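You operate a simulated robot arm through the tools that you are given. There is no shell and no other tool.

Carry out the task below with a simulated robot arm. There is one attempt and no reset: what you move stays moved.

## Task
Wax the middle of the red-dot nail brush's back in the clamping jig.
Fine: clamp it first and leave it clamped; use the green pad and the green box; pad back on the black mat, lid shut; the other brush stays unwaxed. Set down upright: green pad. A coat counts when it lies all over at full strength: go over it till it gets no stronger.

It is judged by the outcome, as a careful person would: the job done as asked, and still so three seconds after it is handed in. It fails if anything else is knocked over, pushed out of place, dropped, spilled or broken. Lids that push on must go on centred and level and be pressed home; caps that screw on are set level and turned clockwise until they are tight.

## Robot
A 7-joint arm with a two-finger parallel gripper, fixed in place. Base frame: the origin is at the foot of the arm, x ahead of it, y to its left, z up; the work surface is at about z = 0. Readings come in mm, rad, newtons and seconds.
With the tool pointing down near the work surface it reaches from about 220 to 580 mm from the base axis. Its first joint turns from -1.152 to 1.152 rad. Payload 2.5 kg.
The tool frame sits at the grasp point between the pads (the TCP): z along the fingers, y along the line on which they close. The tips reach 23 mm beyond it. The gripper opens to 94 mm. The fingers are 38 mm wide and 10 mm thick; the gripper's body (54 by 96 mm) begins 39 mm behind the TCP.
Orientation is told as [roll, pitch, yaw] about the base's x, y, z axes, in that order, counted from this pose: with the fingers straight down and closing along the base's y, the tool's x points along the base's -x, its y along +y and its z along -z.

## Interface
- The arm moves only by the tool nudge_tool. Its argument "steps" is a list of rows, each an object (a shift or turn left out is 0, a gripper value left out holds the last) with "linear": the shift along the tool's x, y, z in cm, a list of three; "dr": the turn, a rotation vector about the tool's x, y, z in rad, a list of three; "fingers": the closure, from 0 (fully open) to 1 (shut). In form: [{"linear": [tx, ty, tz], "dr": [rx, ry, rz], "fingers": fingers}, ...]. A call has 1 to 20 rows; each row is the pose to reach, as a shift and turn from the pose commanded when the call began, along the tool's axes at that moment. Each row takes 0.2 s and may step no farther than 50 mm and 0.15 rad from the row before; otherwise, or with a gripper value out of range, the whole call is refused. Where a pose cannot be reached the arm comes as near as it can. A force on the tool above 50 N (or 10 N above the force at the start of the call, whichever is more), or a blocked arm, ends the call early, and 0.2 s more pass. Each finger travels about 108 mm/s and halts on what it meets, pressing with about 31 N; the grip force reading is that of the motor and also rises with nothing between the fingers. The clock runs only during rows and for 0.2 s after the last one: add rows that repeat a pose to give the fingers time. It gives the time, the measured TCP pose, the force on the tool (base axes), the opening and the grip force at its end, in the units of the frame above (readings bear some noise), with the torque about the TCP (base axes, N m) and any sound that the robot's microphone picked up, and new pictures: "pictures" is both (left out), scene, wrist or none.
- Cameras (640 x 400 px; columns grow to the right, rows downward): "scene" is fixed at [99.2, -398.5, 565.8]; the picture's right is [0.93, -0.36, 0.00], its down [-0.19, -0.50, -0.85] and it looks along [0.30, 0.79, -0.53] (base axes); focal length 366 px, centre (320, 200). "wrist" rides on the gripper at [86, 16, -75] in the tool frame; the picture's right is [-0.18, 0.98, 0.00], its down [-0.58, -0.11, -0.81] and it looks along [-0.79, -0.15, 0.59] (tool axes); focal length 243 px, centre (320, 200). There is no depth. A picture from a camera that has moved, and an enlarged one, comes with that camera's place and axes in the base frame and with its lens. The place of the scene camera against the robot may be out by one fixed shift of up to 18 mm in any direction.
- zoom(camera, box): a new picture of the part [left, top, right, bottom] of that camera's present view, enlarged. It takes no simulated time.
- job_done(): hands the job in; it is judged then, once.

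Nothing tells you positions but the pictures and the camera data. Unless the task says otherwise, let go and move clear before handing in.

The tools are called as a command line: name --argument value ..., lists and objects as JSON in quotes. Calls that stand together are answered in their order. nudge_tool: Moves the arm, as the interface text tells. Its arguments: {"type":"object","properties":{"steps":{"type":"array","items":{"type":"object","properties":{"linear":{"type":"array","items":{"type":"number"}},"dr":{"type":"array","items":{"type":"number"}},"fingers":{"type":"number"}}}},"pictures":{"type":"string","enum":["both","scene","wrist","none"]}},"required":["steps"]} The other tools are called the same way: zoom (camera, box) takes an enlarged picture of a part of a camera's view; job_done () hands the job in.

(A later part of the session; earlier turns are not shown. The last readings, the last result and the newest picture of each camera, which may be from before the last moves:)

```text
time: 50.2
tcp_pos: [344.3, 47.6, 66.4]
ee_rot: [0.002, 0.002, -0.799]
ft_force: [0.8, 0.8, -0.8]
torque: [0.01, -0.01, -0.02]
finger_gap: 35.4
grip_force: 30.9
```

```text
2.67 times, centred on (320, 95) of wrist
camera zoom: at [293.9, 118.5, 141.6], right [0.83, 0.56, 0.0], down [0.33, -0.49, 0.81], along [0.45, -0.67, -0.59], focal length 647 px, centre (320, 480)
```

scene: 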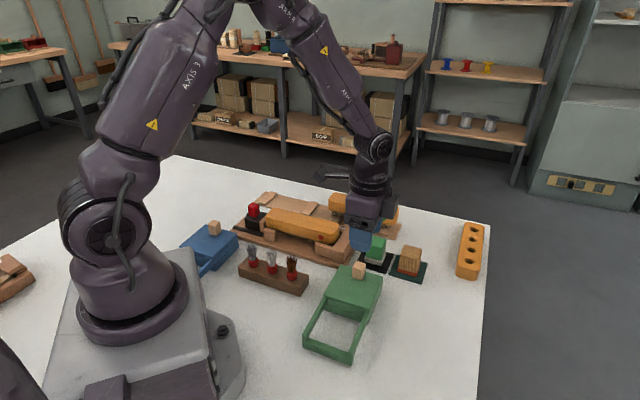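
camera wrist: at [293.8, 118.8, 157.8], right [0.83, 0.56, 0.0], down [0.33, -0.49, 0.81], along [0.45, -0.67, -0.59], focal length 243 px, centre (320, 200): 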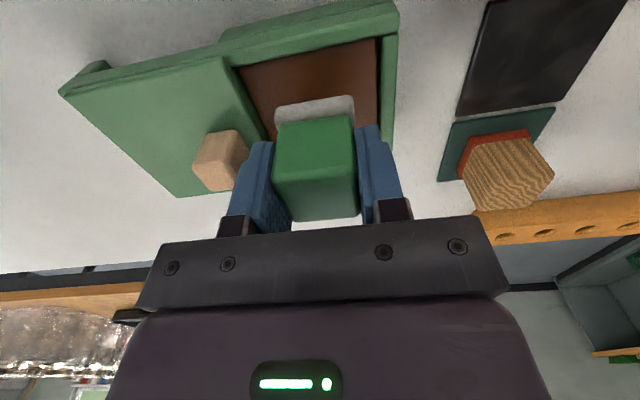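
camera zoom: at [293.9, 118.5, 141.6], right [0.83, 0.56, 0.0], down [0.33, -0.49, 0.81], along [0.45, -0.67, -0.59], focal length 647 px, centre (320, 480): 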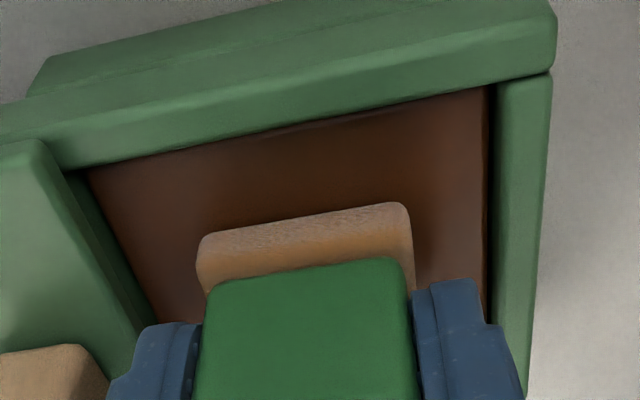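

nudge_tool --steps '[{"linear": [0, 0, 0.12], "fingers": 1}, {"linear": [0, 0, 0.15], "fingers": 1}, {"linear": [0.4, 0, 0.15], "fingers": 1}, {"linear": [0, 0, 0.15], "fingers": 1}, {"linear": [-0.4, 0, 0.15], "fingers": 1}, {"linear": [0, 0, 0.15], "fingers": 1}, {"linear": [0, 0, 0.15], "fingers": 1}]' --pictures "none"

zoom --camera "wrist" --box '[200, 20, 440, 170]'

```text
time: 51.8
tcp_pos: [344.3, 46.1, 65.1]
ee_rot: [0.002, -0.002, -0.799]
ft_force: [5.4, -2.4, 13.8]
torque: [-0.09, -0.06, 0.04]
finger_gap: 35.6
grip_force: 31.0
```

```text
2.67 times, centred on (320, 95) of wrist
camera zoom: at [294.6, 118.1, 140.2], right [0.83, 0.55, 0.0], down [0.32, -0.49, 0.81], along [0.45, -0.67, -0.59], focal length 647 px, centre (320, 480)
```

zoom: 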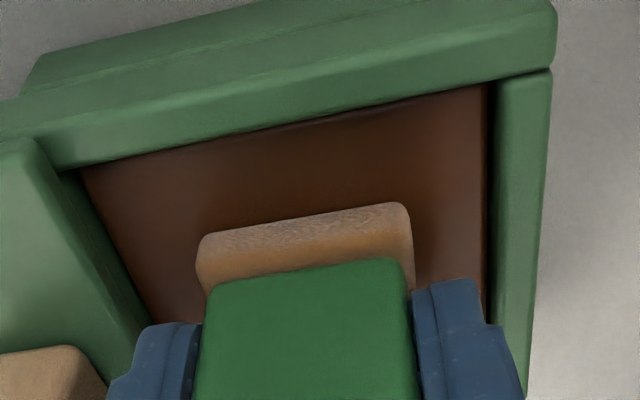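

The colour is no deeper, so the pad is fully loaded. Lifting out and carrying it over the middle of the brush.

nudge_tool --steps '[{"linear": [0, 0, -1], "fingers": 1}, {"linear": [0, 0, -4], "fingers": 1}, {"linear": [0, 0, -7.5], "fingers": 1}, {"linear": [2.4, 1.7, -7.5], "fingers": 1}, {"linear": [4.8, 3.4, -7.5], "fingers": 1}, {"linear": [7.2, 5.1, -7.5], "fingers": 1}, {"linear": [9.7, 6.8, -7.5], "fingers": 1}, {"linear": [12.1, 8.5, -7.5], "fingers": 1}, {"linear": [14.6, 10.2, -7.5], "fingers": 1}, {"linear": [17, 11.9, -7.5], "fingers": 1}, {"linear": [17, 11.9, -7.5], "fingers": 1}, {"linear": [17, 11.9, -7.5], "fingers": 1}]' --pictures "both"

zoom --camera "scene" --box '[225, 150, 385, 280]'

zoom --camera "wrist" --box '[160, 0, 480, 220]'

```text
time: 54.4
tcp_pos: [309.7, 252.3, 141.3]
ee_rot: [0.001, 0.0, -0.798]
ft_force: [-1.0, -0.9, -0.6]
torque: [-0.02, -0.01, 0.0]
finger_gap: 35.3
grip_force: 31.1
camera wrist: at [259.6, 323.1, 215.6], right [0.83, 0.56, 0.0], down [0.33, -0.49, 0.81], along [0.45, -0.67, -0.59], focal length 243 px, centre (320, 200)
```

scene: 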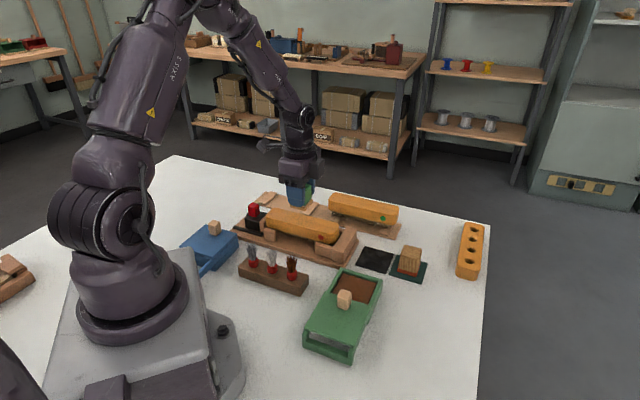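
wrist: 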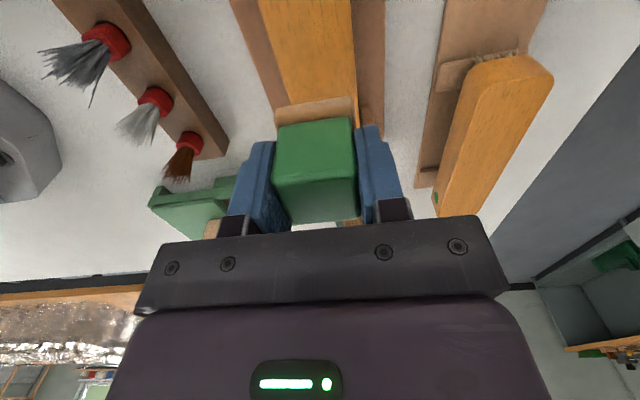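

```text
3.08 times, centred on (305, 215) of scene
camera zoom: at [99.2, -398.5, 565.8], right [0.93, -0.36, 0.0], down [-0.19, -0.5, -0.85], along [0.3, 0.79, -0.53], focal length 1126 px, centre (366, 154)
```

zoom: 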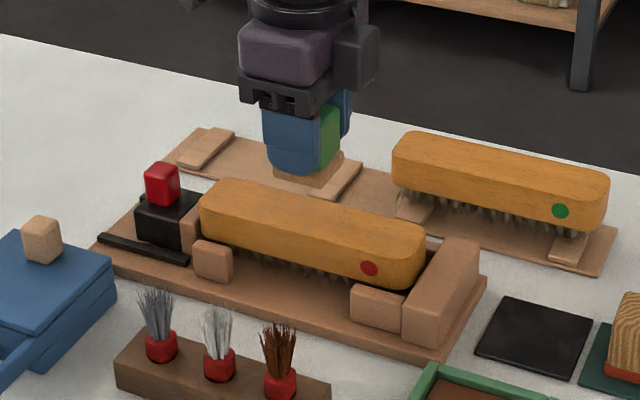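

```text
1.82 times, centred on (320, 110) of wrist
camera zoom: at [259.6, 323.1, 215.6], right [0.83, 0.56, 0.0], down [0.33, -0.49, 0.81], along [0.45, -0.67, -0.59], focal length 441 px, centre (320, 364)
```

zoom: 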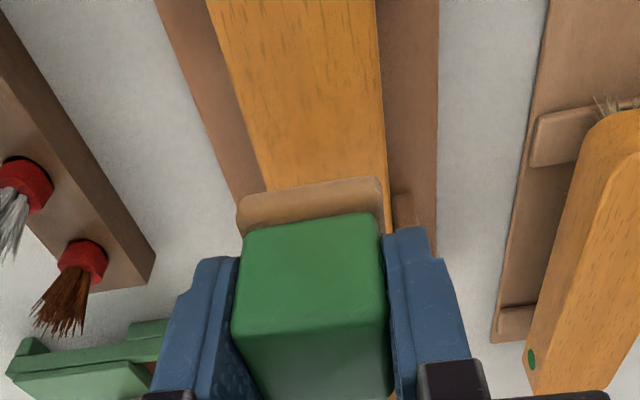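

The pad is centred on the brush across its width and along its length. Lowering until it touches.

nudge_tool --steps '[{"linear": [0, 0, 1.2], "fingers": 1}, {"linear": [0, 0, 2.4], "fingers": 1}, {"linear": [0, 0, 3.4], "fingers": 1}, {"linear": [0, 0, 3.4], "fingers": 1}]' --pictures "none"

zoom --camera "scene" --box '[255, 180, 345, 250]'

```text
time: 55.4
tcp_pos: [309.4, 251.3, 107.3]
ee_rot: [0.004, 0.001, -0.797]
ft_force: [-0.3, -0.5, 0.0]
torque: [0.04, 0.0, 0.01]
finger_gap: 35.3
grip_force: 30.9
```

```text
5.71 times, centred on (300, 215) of scene
camera zoom: at [99.2, -398.5, 565.8], right [0.93, -0.36, 0.0], down [-0.19, -0.5, -0.85], along [0.3, 0.79, -0.53], focal length 2090 px, centre (434, 114)
```

zoom: 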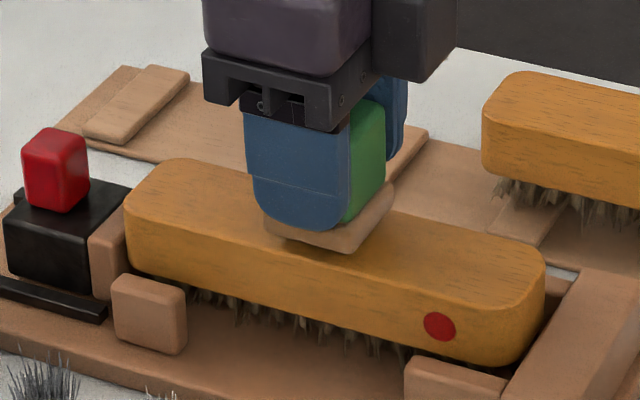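

nudge_tool --steps '[{"linear": [0, 0, 0.3], "fingers": 1}, {"linear": [0, 0, 0.6], "fingers": 1}, {"linear": [0, 0, 0.6], "fingers": 1}]' --pictures "none"

```text
time: 56.2
tcp_pos: [309.6, 251.8, 100.9]
ee_rot: [0.004, 0.002, -0.798]
ft_force: [-0.6, -1.2, 3.8]
torque: [-0.07, 0.06, -0.03]
finger_gap: 35.1
grip_force: 31.0
```

nudge_tool --steps '[{"linear": [0, 0, 0.05], "fingers": 1}, {"linear": [0, 0, 0.1], "fingers": 1}, {"linear": [0, 0, 0.1], "fingers": 1}]' --pictures "none"

zoom --camera "scene" --box '[255, 180, 345, 250]'

```text
time: 57.0
tcp_pos: [311.3, 251.5, 100.6]
ee_rot: [0.004, 0.001, -0.798]
ft_force: [-7.6, -4.9, 27.0]
torque: [-0.22, 0.24, 0.02]
finger_gap: 35.3
grip_force: 30.9
```

```text
5.71 times, centred on (300, 215) of scene
camera zoom: at [99.1, -398.6, 565.8], right [0.93, -0.36, 0.0], down [-0.19, -0.5, -0.85], along [0.31, 0.79, -0.53], focal length 2090 px, centre (434, 114)
```

zoom: 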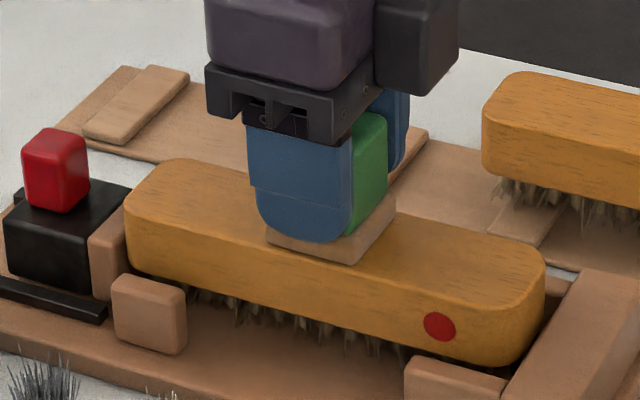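

In contact at about z≈101. I'll ease off half a millimetre and make a gentle stroke pattern, then lift to see the coat.

nudge_tool --steps '[{"linear": [0, 0, -0.05], "fingers": 1}, {"linear": [0.5, 0, -0.05], "fingers": 1}, {"linear": [1.0, 0, -0.05], "fingers": 1}, {"linear": [0.5, 0, -0.05], "fingers": 1}, {"linear": [0, 0, -0.05], "fingers": 1}, {"linear": [-0.5, 0, -0.05], "fingers": 1}, {"linear": [-1.0, 0, -0.05], "fingers": 1}, {"linear": [-0.5, 0, -0.05], "fingers": 1}, {"linear": [0, 0, -0.05], "fingers": 1}]' --pictures "none"

zoom --camera "scene" --box '[255, 180, 345, 250]'

zoom --camera "wrist" --box '[160, 0, 480, 220]'

```text
time: 59.0
tcp_pos: [311.3, 249.6, 100.3]
ee_rot: [0.004, -0.003, -0.8]
ft_force: [6.1, -5.8, 18.8]
torque: [-0.22, -0.16, -0.01]
finger_gap: 35.4
grip_force: 31.2
```

```text
5.71 times, centred on (300, 215) of scene
camera zoom: at [99.1, -398.6, 565.8], right [0.93, -0.36, 0.0], down [-0.19, -0.5, -0.85], along [0.31, 0.79, -0.53], focal length 2090 px, centre (434, 114)
```

zoom: 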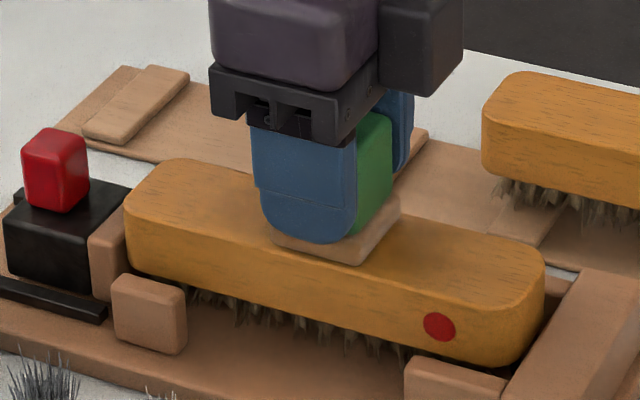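

```text
1.82 times, centred on (320, 110) of wrist
camera zoom: at [261.6, 322.4, 174.7], right [0.83, 0.55, 0.0], down [0.32, -0.49, 0.81], along [0.45, -0.67, -0.59], focal length 441 px, centre (320, 364)
```

zoom: 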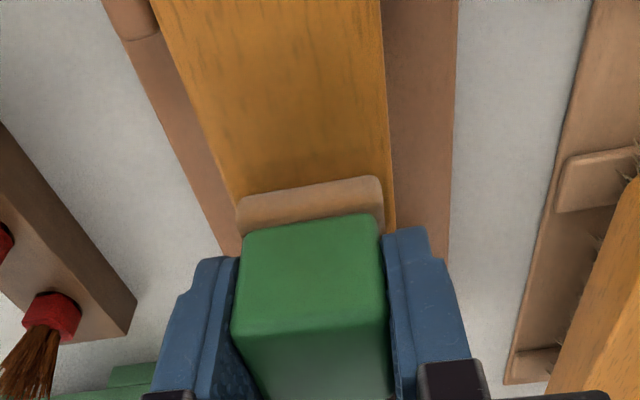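

nudge_tool --steps '[{"linear": [0, 0, -1], "fingers": 1}, {"linear": [0, 0, -4], "fingers": 1}, {"linear": [0, 0, -7], "fingers": 1}, {"linear": [0, 0, -7], "fingers": 1}]' --pictures "none"

zoom --camera "scene" --box '[255, 165, 345, 255]'

zoom --camera "wrist" --box '[200, 0, 440, 170]'

```text
time: 60.0
tcp_pos: [309.7, 252.4, 170.2]
ee_rot: [0.002, 0.001, -0.796]
ft_force: [-0.5, -0.2, -0.1]
torque: [0.0, -0.01, -0.01]
finger_gap: 35.7
grip_force: 31.2
```

```text
4.44 times, centred on (300, 210) of scene
camera zoom: at [99.2, -398.5, 565.8], right [0.93, -0.36, 0.0], down [-0.19, -0.5, -0.85], along [0.3, 0.79, -0.53], focal length 1626 px, centre (409, 156)
```

zoom: 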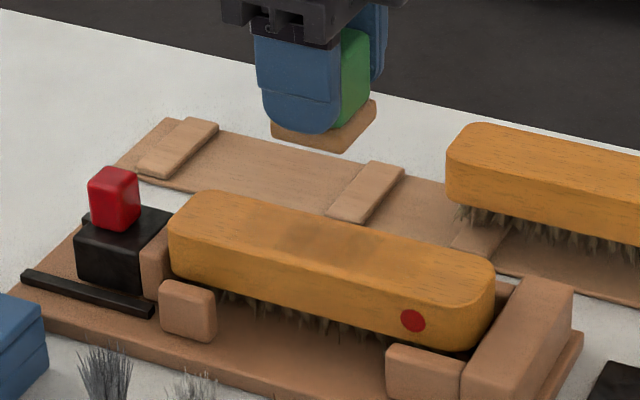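

```text
2.35 times, centred on (320, 85) of wrist
camera zoom: at [259.6, 323.4, 245.0], right [0.83, 0.56, 0.0], down [0.33, -0.49, 0.81], along [0.45, -0.67, -0.59], focal length 571 px, centre (320, 471)
```

zoom: 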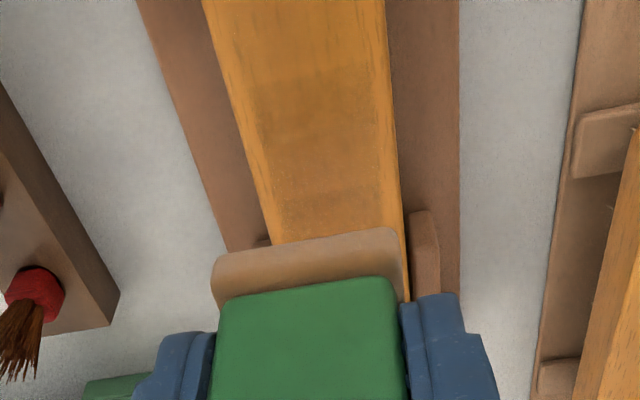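

A darker wax patch is visible on the middle of the back. Looking closer.

zoom --camera "scene" --box '[275, 200, 335, 240]'

zoom --camera "wrist" --box '[260, 0, 380, 110]'

```text
10.00 times, centred on (305, 220) of scene
camera zoom: at [99.2, -398.5, 565.8], right [0.93, -0.36, 0.0], down [-0.19, -0.5, -0.85], along [0.3, 0.79, -0.53], focal length 3658 px, centre (470, 0)
```

zoom: 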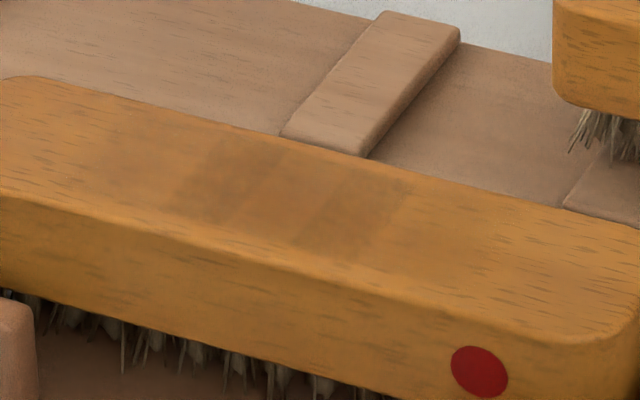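

```text
3.64 times, centred on (320, 55) of wrist
camera zoom: at [259.6, 323.4, 245.0], right [0.83, 0.56, 0.0], down [0.33, -0.49, 0.81], along [0.45, -0.67, -0.59], focal length 882 px, centre (320, 727)
```

zoom: 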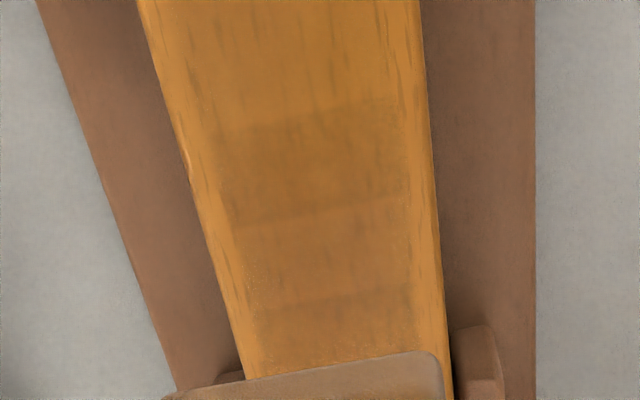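

The coat is uneven: bands along the length, and unwaxed margins at both long edges. I'll make more strokes, offset toward each edge.

nudge_tool --steps '[{"linear": [1.0, 0.4, 4], "fingers": 1}, {"linear": [1.0, 0.4, 6.5], "fingers": 1}, {"linear": [1.0, 0.4, 6.98], "fingers": 1}, {"linear": [0.6, 0.4, 7.0], "fingers": 1}, {"linear": [0.2, 0.4, 7.0], "fingers": 1}, {"linear": [-0.2, 0.4, 7.0], "fingers": 1}, {"linear": [-0.6, 0.4, 7.0], "fingers": 1}, {"linear": [-1.0, 0.4, 7.0], "fingers": 1}, {"linear": [-1.0, 0, 7.0], "fingers": 1}, {"linear": [-1.0, -0.4, 7.0], "fingers": 1}, {"linear": [-0.6, -0.4, 7.0], "fingers": 1}, {"linear": [-0.2, -0.4, 7.0], "fingers": 1}, {"linear": [0.2, -0.4, 7.0], "fingers": 1}, {"linear": [0.6, -0.4, 7.0], "fingers": 1}, {"linear": [1.0, -0.4, 7.0], "fingers": 1}, {"linear": [1.0, 0, 7.0], "fingers": 1}, {"linear": [0.5, 0, 7.0], "fingers": 1}, {"linear": [0, 0, 7.0], "fingers": 1}]' --pictures "none"

nudge_tool --steps '[{"linear": [0, 0, -1], "fingers": 1}, {"linear": [0, 0, -4], "fingers": 1}, {"linear": [0, 0, -7], "fingers": 1}, {"linear": [0, 0, -7], "fingers": 1}]' --pictures "none"

zoom --camera "scene" --box '[265, 165, 345, 255]'

zoom --camera "scene" --box '[275, 200, 335, 240]'

zoom --camera "wrist" --box '[260, 0, 380, 110]'

```text
time: 63.8
tcp_pos: [309.8, 251.5, 99.7]
ee_rot: [0.003, 0.001, -0.798]
ft_force: [-1.2, 1.8, 3.7]
torque: [-0.03, 0.04, -0.05]
finger_gap: 35.4
grip_force: 30.9
```

```text
time: 64.8
tcp_pos: [309.6, 251.8, 170.6]
ee_rot: [0.002, -0.001, -0.796]
ft_force: [0.0, -0.5, -1.5]
torque: [-0.01, -0.01, -0.01]
finger_gap: 35.5
grip_force: 31.3
```

```text
4.44 times, centred on (305, 210) of scene
camera zoom: at [99.2, -398.5, 565.8], right [0.93, -0.36, 0.0], down [-0.19, -0.5, -0.85], along [0.3, 0.79, -0.53], focal length 1626 px, centre (387, 156)
```

zoom: 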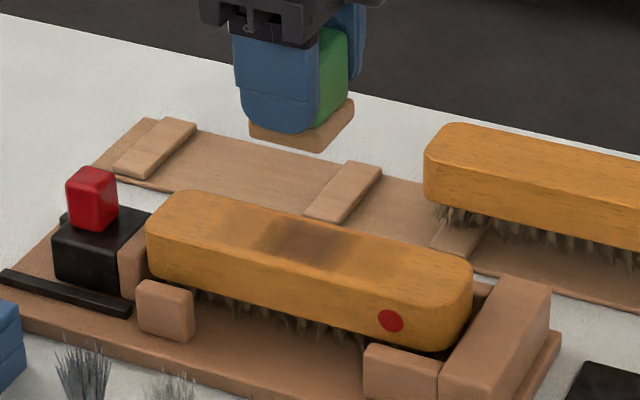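

```text
10.00 times, centred on (305, 220) of scene
camera zoom: at [99.2, -398.5, 565.8], right [0.93, -0.36, 0.0], down [-0.19, -0.5, -0.85], along [0.3, 0.79, -0.53], focal length 3658 px, centre (470, 0)
```

zoom: 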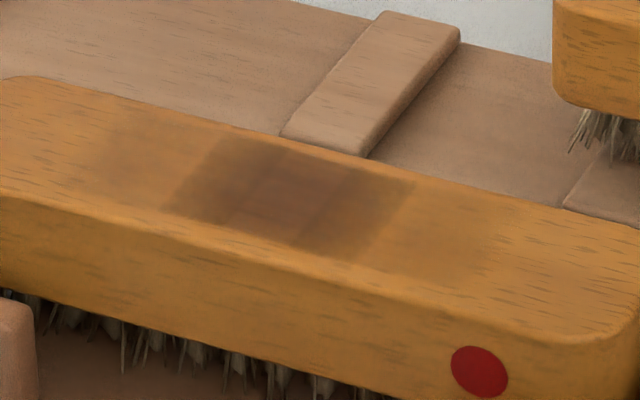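

```text
3.64 times, centred on (320, 55) of wrist
camera zoom: at [259.7, 323.5, 245.2], right [0.83, 0.56, 0.0], down [0.33, -0.49, 0.81], along [0.45, -0.67, -0.59], focal length 882 px, centre (320, 727)
```

zoom: 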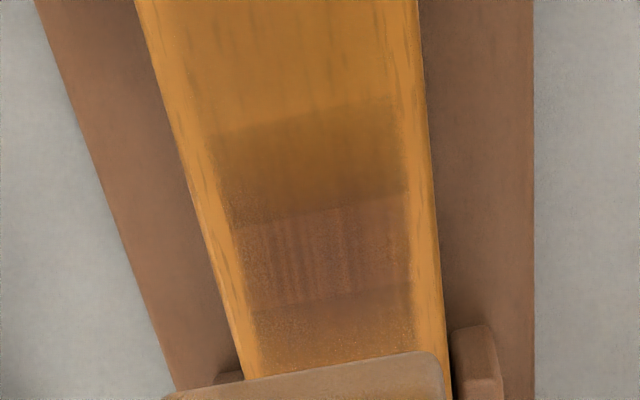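

The coat builds up with each pass: the centre band is strong, and the ends of the patch, where the pad passed less often, are weaker. More strokes, dwelling at each end of the patch.

nudge_tool --steps '[{"linear": [0.9, 0.25, 4], "fingers": 1}, {"linear": [0.9, 0.25, 6.5], "fingers": 1}, {"linear": [0.9, 0.25, 7.02], "fingers": 1}, {"linear": [0.9, -0.25, 7.03], "fingers": 1}, {"linear": [1.1, 0.25, 7.03], "fingers": 1}, {"linear": [0.9, -0.25, 7.03], "fingers": 1}, {"linear": [0.7, 0.25, 7.03], "fingers": 1}, {"linear": [1.0, -0.25, 7.03], "fingers": 1}, {"linear": [0.8, 0.25, 7.03], "fingers": 1}, {"linear": [0.5, -0.2, 7.03], "fingers": 1}, {"linear": [0, 0.2, 7.03], "fingers": 1}, {"linear": [-0.5, -0.2, 7.03], "fingers": 1}, {"linear": [-0.9, 0.25, 7.03], "fingers": 1}, {"linear": [-0.9, -0.25, 7.03], "fingers": 1}, {"linear": [-1.1, 0.25, 7.03], "fingers": 1}, {"linear": [-0.9, -0.25, 7.03], "fingers": 1}, {"linear": [-0.7, 0.25, 7.03], "fingers": 1}, {"linear": [-1.0, -0.25, 7.03], "fingers": 1}, {"linear": [-0.8, 0.25, 7.03], "fingers": 1}, {"linear": [-0.9, -0.25, 7.03], "fingers": 1}]' --pictures "none"

nudge_tool --steps '[{"linear": [0, 0, -1], "fingers": 1}, {"linear": [0.5, 0.12, -4], "fingers": 1}, {"linear": [0.9, 0.25, -7.03], "fingers": 1}, {"linear": [0.9, 0.25, -7.03], "fingers": 1}]' --pictures "none"

zoom --camera "scene" --box '[265, 165, 345, 255]'

zoom --camera "scene" --box '[275, 200, 335, 240]'

zoom --camera "wrist" --box '[260, 0, 380, 110]'

```text
time: 69.0
tcp_pos: [315.8, 244.0, 99.8]
ee_rot: [0.005, 0.001, -0.796]
ft_force: [2.2, 3.5, 10.4]
torque: [0.04, -0.07, -0.01]
finger_gap: 35.5
grip_force: 31.0
```

```text
time: 70.0
tcp_pos: [309.4, 250.7, 171.7]
ee_rot: [0.002, 0.0, -0.796]
ft_force: [0.5, -0.2, -0.9]
torque: [-0.01, 0.02, 0.0]
finger_gap: 35.5
grip_force: 30.9
```

```text
4.44 times, centred on (305, 210) of scene
camera zoom: at [99.2, -398.5, 565.8], right [0.93, -0.36, 0.0], down [-0.19, -0.5, -0.85], along [0.3, 0.79, -0.53], focal length 1626 px, centre (387, 156)
```

zoom: 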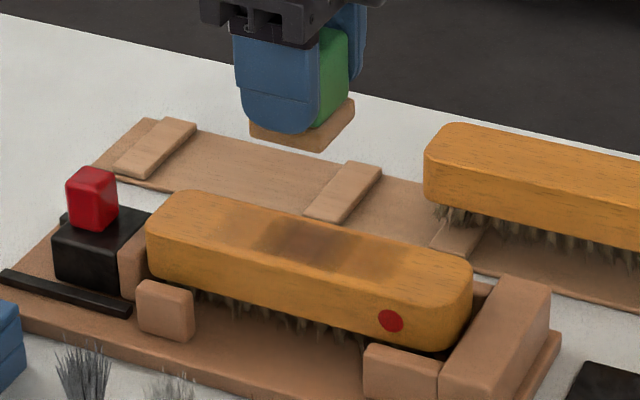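

```text
10.00 times, centred on (305, 220) of scene
camera zoom: at [99.2, -398.5, 565.8], right [0.93, -0.36, 0.0], down [-0.19, -0.5, -0.85], along [0.3, 0.79, -0.53], focal length 3658 px, centre (470, 0)
```

zoom: 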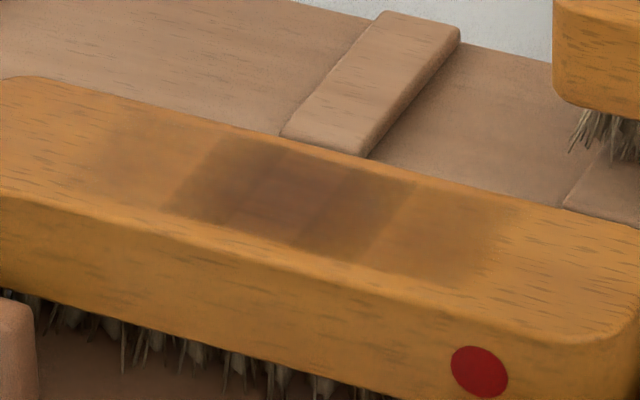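

```text
3.64 times, centred on (320, 55) of wrist
camera zoom: at [259.8, 323.0, 245.4], right [0.83, 0.56, 0.0], down [0.33, -0.49, 0.81], along [0.45, -0.67, -0.59], focal length 882 px, centre (320, 727)
```

zoom: 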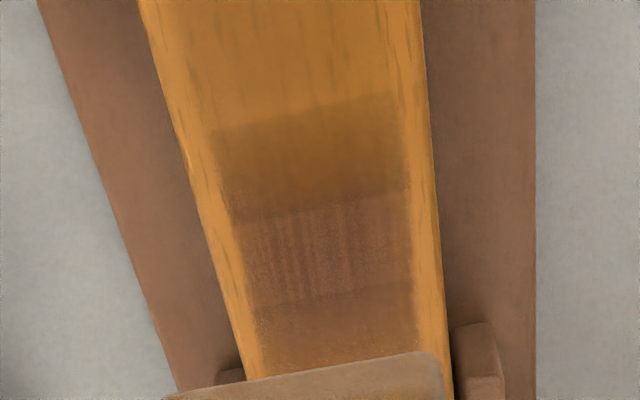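

zoom --camera "scene" --box '[272, 200, 336, 240]'

zoom --camera "scene" --box '[284, 206, 324, 232]'

zoom --camera "scene" --box '[325, 190, 405, 240]'

```text
10.00 times, centred on (304, 220) of scene
camera zoom: at [99.2, -398.5, 565.8], right [0.93, -0.36, 0.0], down [-0.19, -0.5, -0.85], along [0.3, 0.79, -0.53], focal length 3658 px, centre (480, 0)
```

zoom: 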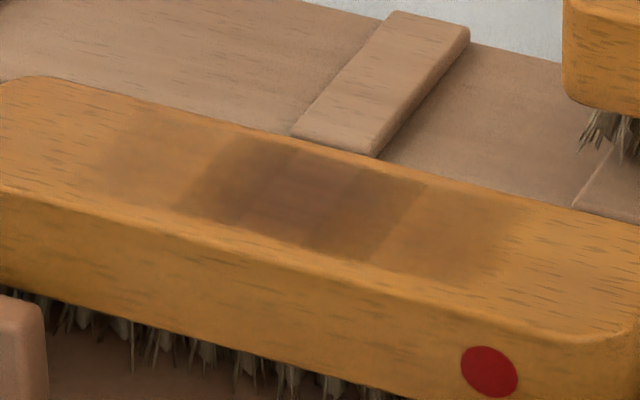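

```text
15.38 times, centred on (304, 219) of scene
camera zoom: at [99.2, -398.5, 565.8], right [0.93, -0.36, 0.0], down [-0.19, -0.5, -0.85], along [0.3, 0.79, -0.53], focal length 5628 px, centre (566, -92)
```

zoom: 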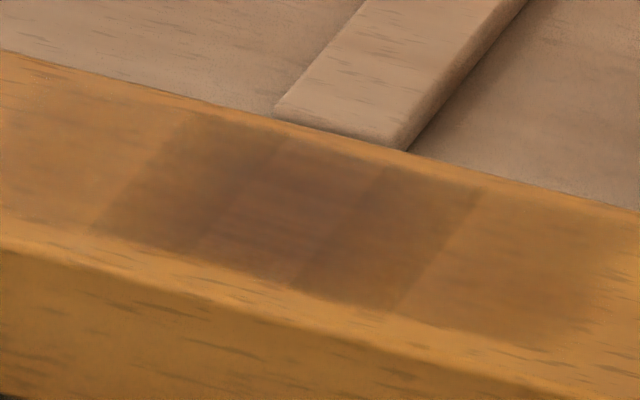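

```text
8.00 times, centred on (365, 215) of scene
camera zoom: at [99.2, -398.5, 565.8], right [0.93, -0.36, 0.0], down [-0.19, -0.5, -0.85], along [0.3, 0.79, -0.53], focal length 2927 px, centre (-40, 80)
```

zoom: 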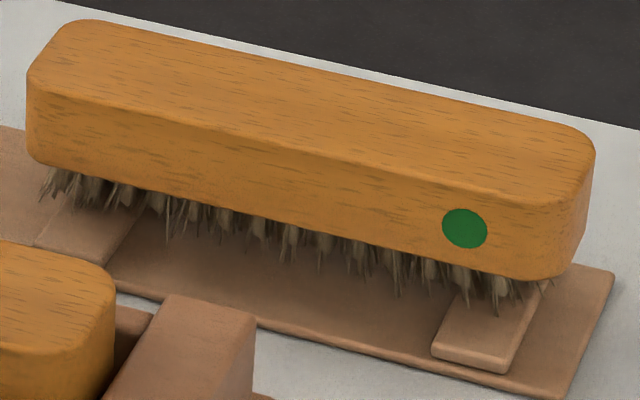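

The coat shows as discrete bands. The three middle bands, about 49 mm together, are dark; the ones beyond got only a faint touch from my widest strokes. From here I'll keep strokes within ±5 mm so the pad works only the middle.

nudge_tool --steps '[{"linear": [0.4, 0.2, 4], "fingers": 1}, {"linear": [0.4, 0.2, 6.5], "fingers": 1}, {"linear": [0.4, 0.2, 7.02], "fingers": 1}, {"linear": [0, 0.2, 7.03], "fingers": 1}, {"linear": [-0.4, 0.2, 7.03], "fingers": 1}, {"linear": [-0.4, -0.2, 7.03], "fingers": 1}, {"linear": [0, -0.2, 7.03], "fingers": 1}, {"linear": [0.4, -0.2, 7.03], "fingers": 1}, {"linear": [0.4, 0.2, 7.03], "fingers": 1}, {"linear": [0, 0.2, 7.03], "fingers": 1}, {"linear": [-0.4, 0.2, 7.03], "fingers": 1}, {"linear": [-0.4, -0.2, 7.03], "fingers": 1}, {"linear": [0, -0.2, 7.03], "fingers": 1}, {"linear": [0.4, -0.2, 7.03], "fingers": 1}, {"linear": [0.4, 0.2, 7.03], "fingers": 1}, {"linear": [0, 0.2, 7.03], "fingers": 1}, {"linear": [-0.4, 0.2, 7.03], "fingers": 1}, {"linear": [-0.4, -0.2, 7.03], "fingers": 1}, {"linear": [0, -0.2, 7.03], "fingers": 1}, {"linear": [0, 0, 7.03], "fingers": 1}]' --pictures "none"

nudge_tool --steps '[{"linear": [0, 0, -1], "fingers": 1}, {"linear": [0, 0, -4], "fingers": 1}, {"linear": [0, 0, -7.03], "fingers": 1}, {"linear": [0, 0, -7.03], "fingers": 1}]' --pictures "none"

zoom --camera "scene" --box '[272, 200, 336, 240]'

zoom --camera "scene" --box '[284, 206, 324, 232]'

zoom --camera "scene" --box '[270, 160, 340, 210]'

```text
time: 74.2
tcp_pos: [310.7, 250.1, 99.7]
ee_rot: [0.001, 0.0, -0.797]
ft_force: [0.8, -9.9, 24.0]
torque: [-0.29, 0.03, -0.02]
finger_gap: 35.4
grip_force: 30.9
```

```text
time: 75.2
tcp_pos: [309.2, 249.9, 170.6]
ee_rot: [0.002, -0.001, -0.796]
ft_force: [0.2, 0.1, -0.6]
torque: [0.02, 0.0, 0.03]
finger_gap: 35.5
grip_force: 30.4
```

```text
10.00 times, centred on (304, 220) of scene
camera zoom: at [99.2, -398.5, 565.8], right [0.93, -0.36, 0.0], down [-0.19, -0.5, -0.85], along [0.3, 0.79, -0.53], focal length 3658 px, centre (480, 0)
```

zoom: 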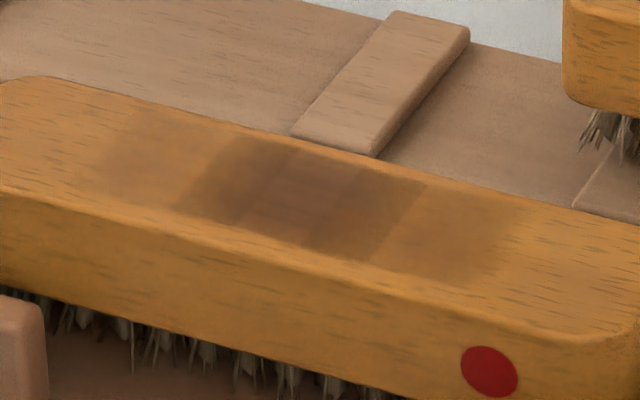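

```text
15.38 times, centred on (304, 219) of scene
camera zoom: at [99.2, -398.5, 565.8], right [0.93, -0.36, 0.0], down [-0.19, -0.5, -0.85], along [0.3, 0.79, -0.53], focal length 5628 px, centre (566, -92)
```

zoom: 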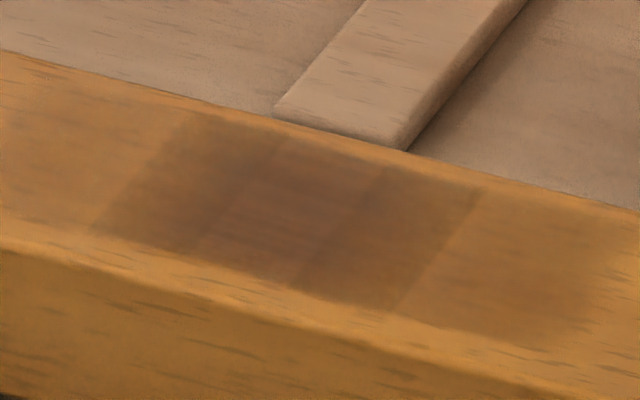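

```text
8.00 times, centred on (305, 185) of scene
camera zoom: at [99.2, -398.5, 565.8], right [0.93, -0.36, 0.0], down [-0.19, -0.5, -0.85], along [0.3, 0.79, -0.53], focal length 2927 px, centre (440, 320)
```

zoom: 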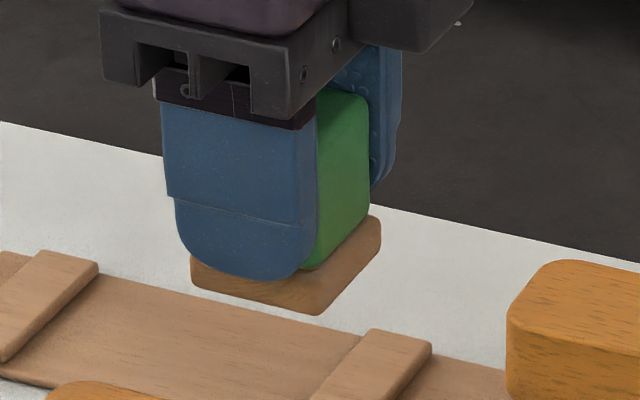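

Slightly stronger again. Continuing with two more rounds before the next look.

nudge_tool --steps '[{"linear": [0.5, 0.2, 4], "fingers": 1}, {"linear": [0.5, 0.2, 6.5], "fingers": 1}, {"linear": [0.5, 0.2, 7.02], "fingers": 1}, {"linear": [0, 0.2, 7.03], "fingers": 1}, {"linear": [-0.5, 0.2, 7.03], "fingers": 1}, {"linear": [-0.5, -0.2, 7.03], "fingers": 1}, {"linear": [0, -0.2, 7.03], "fingers": 1}, {"linear": [0.5, -0.2, 7.03], "fingers": 1}, {"linear": [0.5, 0.2, 7.03], "fingers": 1}, {"linear": [0, 0.2, 7.03], "fingers": 1}, {"linear": [-0.5, 0.2, 7.03], "fingers": 1}, {"linear": [-0.5, -0.2, 7.03], "fingers": 1}, {"linear": [0, -0.2, 7.03], "fingers": 1}, {"linear": [0.5, -0.2, 7.03], "fingers": 1}, {"linear": [0.5, 0.2, 7.03], "fingers": 1}, {"linear": [0, 0.2, 7.03], "fingers": 1}, {"linear": [-0.5, 0.2, 7.03], "fingers": 1}, {"linear": [-0.5, -0.2, 7.03], "fingers": 1}, {"linear": [0, -0.2, 7.03], "fingers": 1}, {"linear": [0, 0, 7.03], "fingers": 1}]' --pictures "none"

nudge_tool --steps '[{"linear": [0.5, 0.2, 0], "fingers": 1}, {"linear": [0, 0.2, 0], "fingers": 1}, {"linear": [-0.5, 0.2, 0], "fingers": 1}, {"linear": [-0.5, -0.2, 0], "fingers": 1}, {"linear": [0, -0.2, 0], "fingers": 1}, {"linear": [0.5, -0.2, 0], "fingers": 1}, {"linear": [0.5, 0.2, 0], "fingers": 1}, {"linear": [0, 0.2, 0], "fingers": 1}, {"linear": [-0.5, 0.2, 0], "fingers": 1}, {"linear": [-0.5, -0.2, 0], "fingers": 1}, {"linear": [0, -0.2, 0], "fingers": 1}, {"linear": [0.5, -0.2, 0], "fingers": 1}, {"linear": [0.5, 0.2, 0], "fingers": 1}, {"linear": [0, 0.2, 0], "fingers": 1}, {"linear": [-0.5, 0, 0], "fingers": 1}, {"linear": [0, 0, 0], "fingers": 1}, {"linear": [0, 0, -1], "fingers": 1}, {"linear": [0, 0, -4], "fingers": 1}, {"linear": [0, 0, -7.03], "fingers": 1}, {"linear": [0, 0, -7.03], "fingers": 1}]' --pictures "none"

zoom --camera "scene" --box '[272, 200, 336, 240]'

zoom --camera "scene" --box '[284, 206, 324, 232]'

zoom --camera "wrist" --box '[260, 0, 380, 110]'

```text
time: 79.4
tcp_pos: [309.3, 249.8, 99.6]
ee_rot: [0.002, -0.001, -0.799]
ft_force: [0.1, -8.0, 18.6]
torque: [-0.28, 0.02, 0.03]
finger_gap: 35.8
grip_force: 31.2
```

```text
time: 83.6
tcp_pos: [308.7, 249.8, 171.2]
ee_rot: [0.001, 0.0, -0.796]
ft_force: [0.5, -0.3, -0.5]
torque: [0.02, -0.01, -0.05]
finger_gap: 35.5
grip_force: 30.8
```

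```text
10.00 times, centred on (304, 220) of scene
camera zoom: at [99.2, -398.5, 565.8], right [0.93, -0.36, 0.0], down [-0.19, -0.5, -0.85], along [0.3, 0.79, -0.53], focal length 3658 px, centre (480, 0)
```

zoom: 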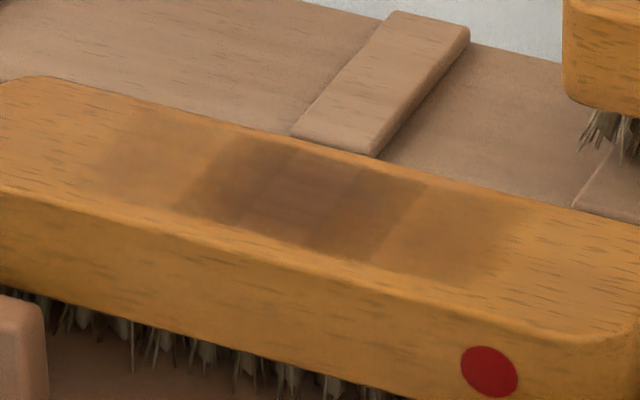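

```text
15.38 times, centred on (304, 219) of scene
camera zoom: at [99.2, -398.5, 565.8], right [0.93, -0.36, 0.0], down [-0.19, -0.5, -0.85], along [0.3, 0.79, -0.53], focal length 5628 px, centre (566, -92)
```

zoom: 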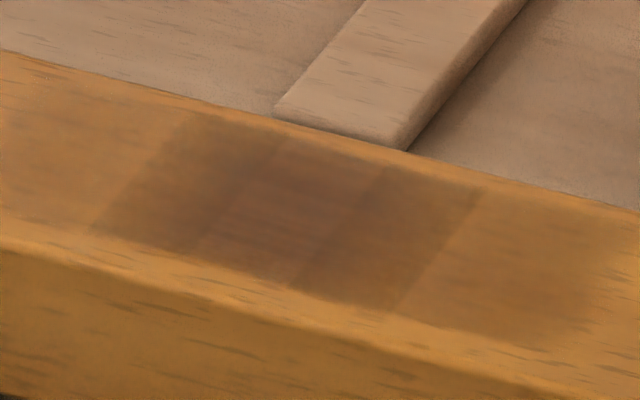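

```text
3.64 times, centred on (320, 55) of wrist
camera zoom: at [259.3, 323.2, 246.0], right [0.83, 0.56, 0.0], down [0.33, -0.49, 0.81], along [0.45, -0.67, -0.59], focal length 882 px, centre (320, 727)
```

zoom: 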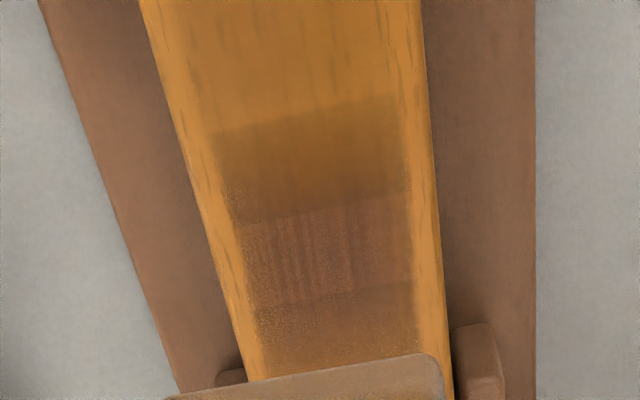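

The outer bands lag the centre and no longer change, so the pad may be running dry. I'll go back to the box and reload it.

nudge_tool --steps '[{"linear": [-2.4, -1.65, 0], "fingers": 1}, {"linear": [-4.9, -3.3, 0], "fingers": 1}, {"linear": [-7.3, -5, 0], "fingers": 1}, {"linear": [-9.8, -6.65, 0], "fingers": 1}, {"linear": [-12.2, -8.3, 0], "fingers": 1}, {"linear": [-14.7, -10, 0], "fingers": 1}, {"linear": [-17.1, -11.65, 0], "fingers": 1}, {"linear": [-17.1, -11.65, 3], "fingers": 1}, {"linear": [-17.1, -11.65, 6], "fingers": 1}, {"linear": [-17.1, -11.65, 9], "fingers": 1}, {"linear": [-17.1, -11.65, 9], "fingers": 1}]' --pictures "wrist"

zoom --camera "wrist" --box '[200, 20, 440, 170]'

```text
time: 86.0
tcp_pos: [347.7, 48.3, 80.1]
ee_rot: [0.003, 0.001, -0.798]
ft_force: [-0.5, -0.4, -1.5]
torque: [-0.01, 0.03, 0.0]
finger_gap: 35.5
grip_force: 31.3
camera wrist: at [297.3, 120.1, 154.3], right [0.83, 0.56, 0.0], down [0.33, -0.49, 0.81], along [0.45, -0.67, -0.59], focal length 243 px, centre (320, 200)
```

wrist: 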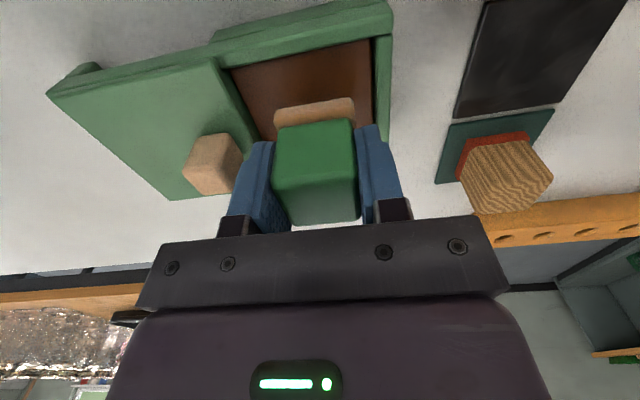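

```text
2.67 times, centred on (320, 95) of wrist
camera zoom: at [297.3, 120.1, 154.3], right [0.83, 0.56, 0.0], down [0.33, -0.49, 0.81], along [0.45, -0.67, -0.59], focal length 647 px, centre (320, 480)
```

zoom: 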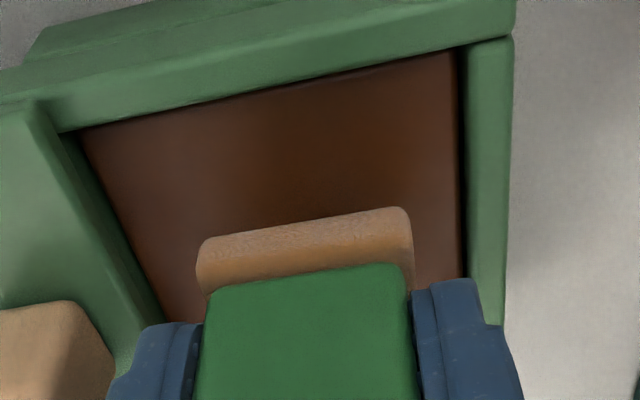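

nudge_tool --steps '[{"linear": [0, -0.2, 0.6], "fingers": 1}, {"linear": [0, -0.2, 1.2], "fingers": 1}, {"linear": [0, -0.2, 1.45], "fingers": 1}, {"linear": [0, -0.2, 1.5], "fingers": 1}, {"linear": [0, -0.2, 1.5], "fingers": 1}]' --pictures "none"

zoom --camera "wrist" --box '[200, 20, 440, 170]'

```text
time: 87.2
tcp_pos: [345.2, 45.8, 65.9]
ee_rot: [0.002, 0.002, -0.797]
ft_force: [0.0, -0.1, 1.4]
torque: [0.0, 0.0, 0.02]
finger_gap: 35.3
grip_force: 31.4
```

```text
2.67 times, centred on (320, 95) of wrist
camera zoom: at [295.2, 118.2, 139.5], right [0.83, 0.56, 0.0], down [0.33, -0.49, 0.81], along [0.45, -0.67, -0.59], focal length 647 px, centre (320, 480)
```

zoom: 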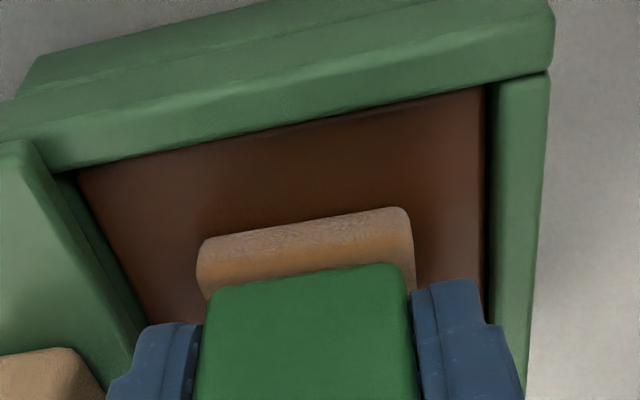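

nudge_tool --steps '[{"linear": [0, 0, 0.08], "fingers": 1}, {"linear": [0, 0, 0.14], "fingers": 1}, {"linear": [0.4, 0, 0.14], "fingers": 1}, {"linear": [0, 0, 0.14], "fingers": 1}, {"linear": [-0.4, 0, 0.14], "fingers": 1}, {"linear": [0, 0, 0.14], "fingers": 1}, {"linear": [0, 0, 0.14], "fingers": 1}, {"linear": [0, 0, 0.14], "fingers": 1}]' --pictures "none"

zoom --camera "wrist" --box '[200, 20, 440, 170]'

```text
time: 89.0
tcp_pos: [346.4, 45.7, 63.9]
ee_rot: [0.003, -0.001, -0.797]
ft_force: [5.3, 4.1, 22.9]
torque: [0.12, 0.03, -0.02]
finger_gap: 34.9
grip_force: 30.8
```

```text
2.67 times, centred on (320, 95) of wrist
camera zoom: at [295.6, 117.9, 138.2], right [0.83, 0.56, 0.01], down [0.32, -0.49, 0.81], along [0.45, -0.67, -0.59], focal length 647 px, centre (320, 480)
```

zoom: 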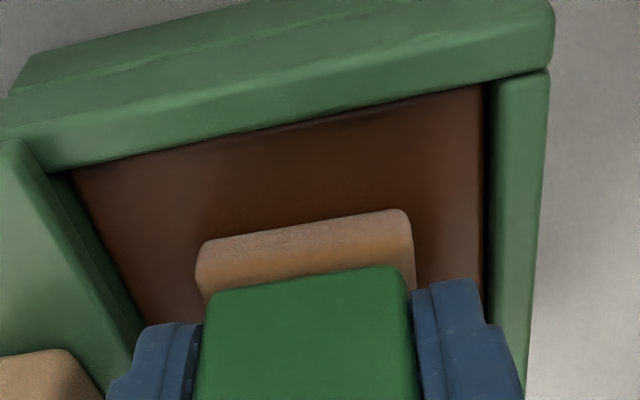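

Reloaded. Returning to the middle of the brush.

nudge_tool --steps '[{"linear": [0, 0, -1], "fingers": 1}, {"linear": [0, 0, -4], "fingers": 1}, {"linear": [0, 0, -7.5], "fingers": 1}, {"linear": [2.5, 1.7, -8], "fingers": 1}, {"linear": [4.9, 3.4, -8], "fingers": 1}, {"linear": [7.4, 5.05, -8], "fingers": 1}, {"linear": [9.8, 6.75, -8], "fingers": 1}, {"linear": [12.3, 8.4, -8], "fingers": 1}, {"linear": [14.8, 10.1, -8], "fingers": 1}, {"linear": [17.2, 11.8, -8], "fingers": 1}, {"linear": [17.2, 11.8, -6], "fingers": 1}, {"linear": [17.2, 11.8, -4.2], "fingers": 1}, {"linear": [17.2, 11.8, -4.2], "fingers": 1}]' --pictures "wrist"

```text
time: 91.8
tcp_pos: [308.6, 250.8, 106.1]
ee_rot: [0.003, 0.002, -0.795]
ft_force: [-0.9, -0.2, -1.0]
torque: [-0.01, 0.04, 0.04]
finger_gap: 35.3
grip_force: 30.7
camera wrist: at [258.7, 323.9, 180.1], right [0.83, 0.56, 0.0], down [0.33, -0.49, 0.81], along [0.45, -0.67, -0.59], focal length 243 px, centre (320, 200)
```

wrist: 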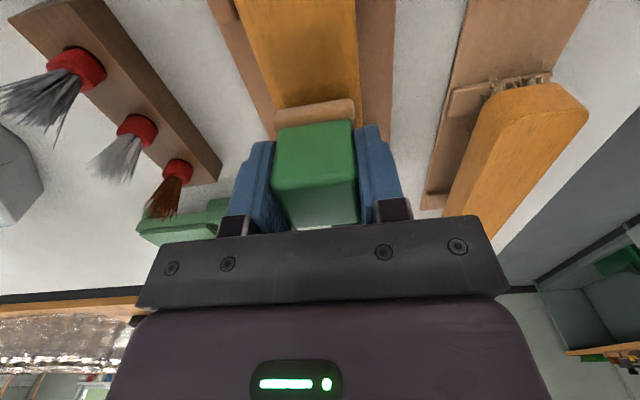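

nudge_tool --steps '[{"linear": [-0.1, 0.15, 0.4], "fingers": 1}, {"linear": [-0.1, 0.15, 0.65], "fingers": 1}, {"linear": [-0.1, 0.15, 0.65], "fingers": 1}]' --pictures "none"

```text
time: 92.6
tcp_pos: [311.5, 252.1, 99.5]
ee_rot: [0.004, -0.001, -0.794]
ft_force: [0.9, -0.5, -0.5]
torque: [0.01, -0.04, 0.0]
finger_gap: 35.3
grip_force: 31.0
```

nudge_tool --steps '[{"linear": [0, 0, 0.08], "fingers": 1}, {"linear": [0, 0, 0.14], "fingers": 1}, {"linear": [0, 0, 0.14], "fingers": 1}]' --pictures "none"

```text
time: 93.4
tcp_pos: [311.1, 252.6, 99.5]
ee_rot: [0.006, 0.002, -0.796]
ft_force: [-4.5, -2.8, 23.4]
torque: [-0.24, 0.3, -0.01]
finger_gap: 35.7
grip_force: 30.8
```

nudge_tool --steps '[{"linear": [0.6, 0.2, -0.02], "fingers": 1}, {"linear": [0, 0.2, -0.02], "fingers": 1}, {"linear": [-0.6, 0.2, -0.02], "fingers": 1}, {"linear": [-0.6, -0.2, -0.02], "fingers": 1}, {"linear": [0, -0.2, -0.02], "fingers": 1}, {"linear": [0.6, -0.2, -0.02], "fingers": 1}, {"linear": [0.6, 0.2, -0.02], "fingers": 1}, {"linear": [0, 0.2, -0.02], "fingers": 1}, {"linear": [-0.6, 0.2, -0.02], "fingers": 1}, {"linear": [-0.6, -0.2, -0.02], "fingers": 1}, {"linear": [0, -0.2, -0.02], "fingers": 1}, {"linear": [0.6, -0.2, -0.02], "fingers": 1}, {"linear": [0.6, 0.2, -0.02], "fingers": 1}, {"linear": [0, 0, -0.02], "fingers": 1}, {"linear": [-0.6, 0, -0.02], "fingers": 1}, {"linear": [0, 0, -0.02], "fingers": 1}, {"linear": [0, 0, -1], "fingers": 1}, {"linear": [0, 0, -4], "fingers": 1}, {"linear": [0, 0, -7], "fingers": 1}, {"linear": [0, 0, -7], "fingers": 1}]' --pictures "none"

zoom --camera "scene" --box '[272, 200, 336, 240]'

zoom --camera "scene" --box '[284, 206, 324, 232]'

zoom --camera "wrist" --box '[260, 0, 380, 110]'

```text
time: 97.6
tcp_pos: [310.8, 252.0, 167.7]
ee_rot: [0.001, 0.0, -0.797]
ft_force: [0.9, -0.9, -0.1]
torque: [-0.01, 0.0, 0.01]
finger_gap: 35.4
grip_force: 31.1
```

```text
10.00 times, centred on (304, 220) of scene
camera zoom: at [99.2, -398.5, 565.8], right [0.93, -0.36, 0.0], down [-0.19, -0.5, -0.85], along [0.3, 0.79, -0.53], focal length 3658 px, centre (480, 0)
```

zoom: 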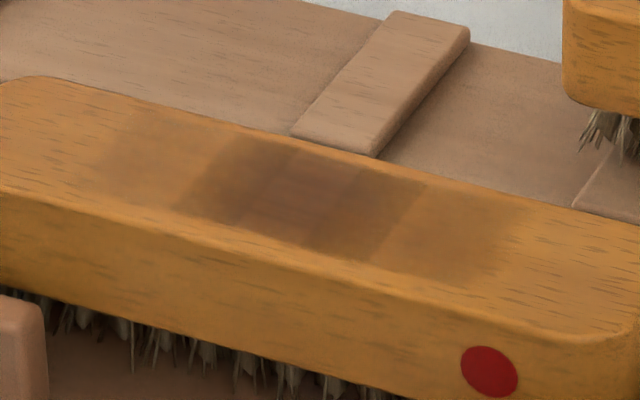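

```text
15.38 times, centred on (304, 219) of scene
camera zoom: at [99.2, -398.5, 565.8], right [0.93, -0.36, 0.0], down [-0.19, -0.5, -0.85], along [0.3, 0.79, -0.53], focal length 5628 px, centre (566, -92)
```

zoom: 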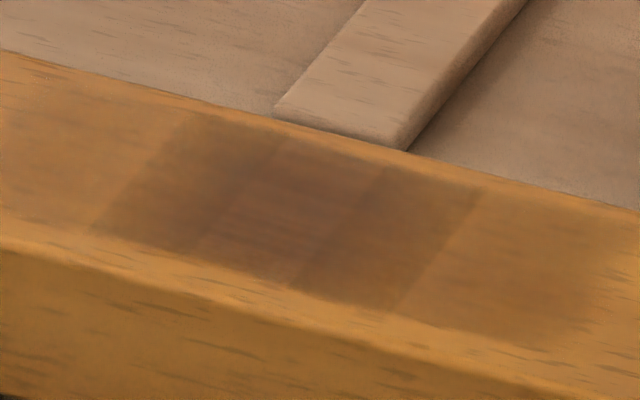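

```text
3.64 times, centred on (320, 55) of wrist
camera zoom: at [260.2, 323.1, 243.1], right [0.83, 0.56, 0.0], down [0.33, -0.49, 0.81], along [0.45, -0.67, -0.59], focal length 882 px, centre (320, 727)
```

zoom: 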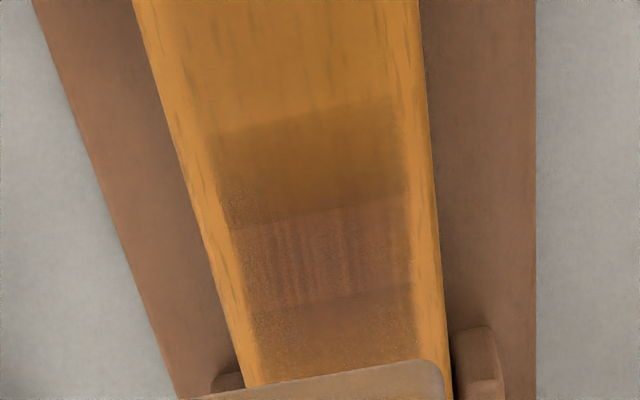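

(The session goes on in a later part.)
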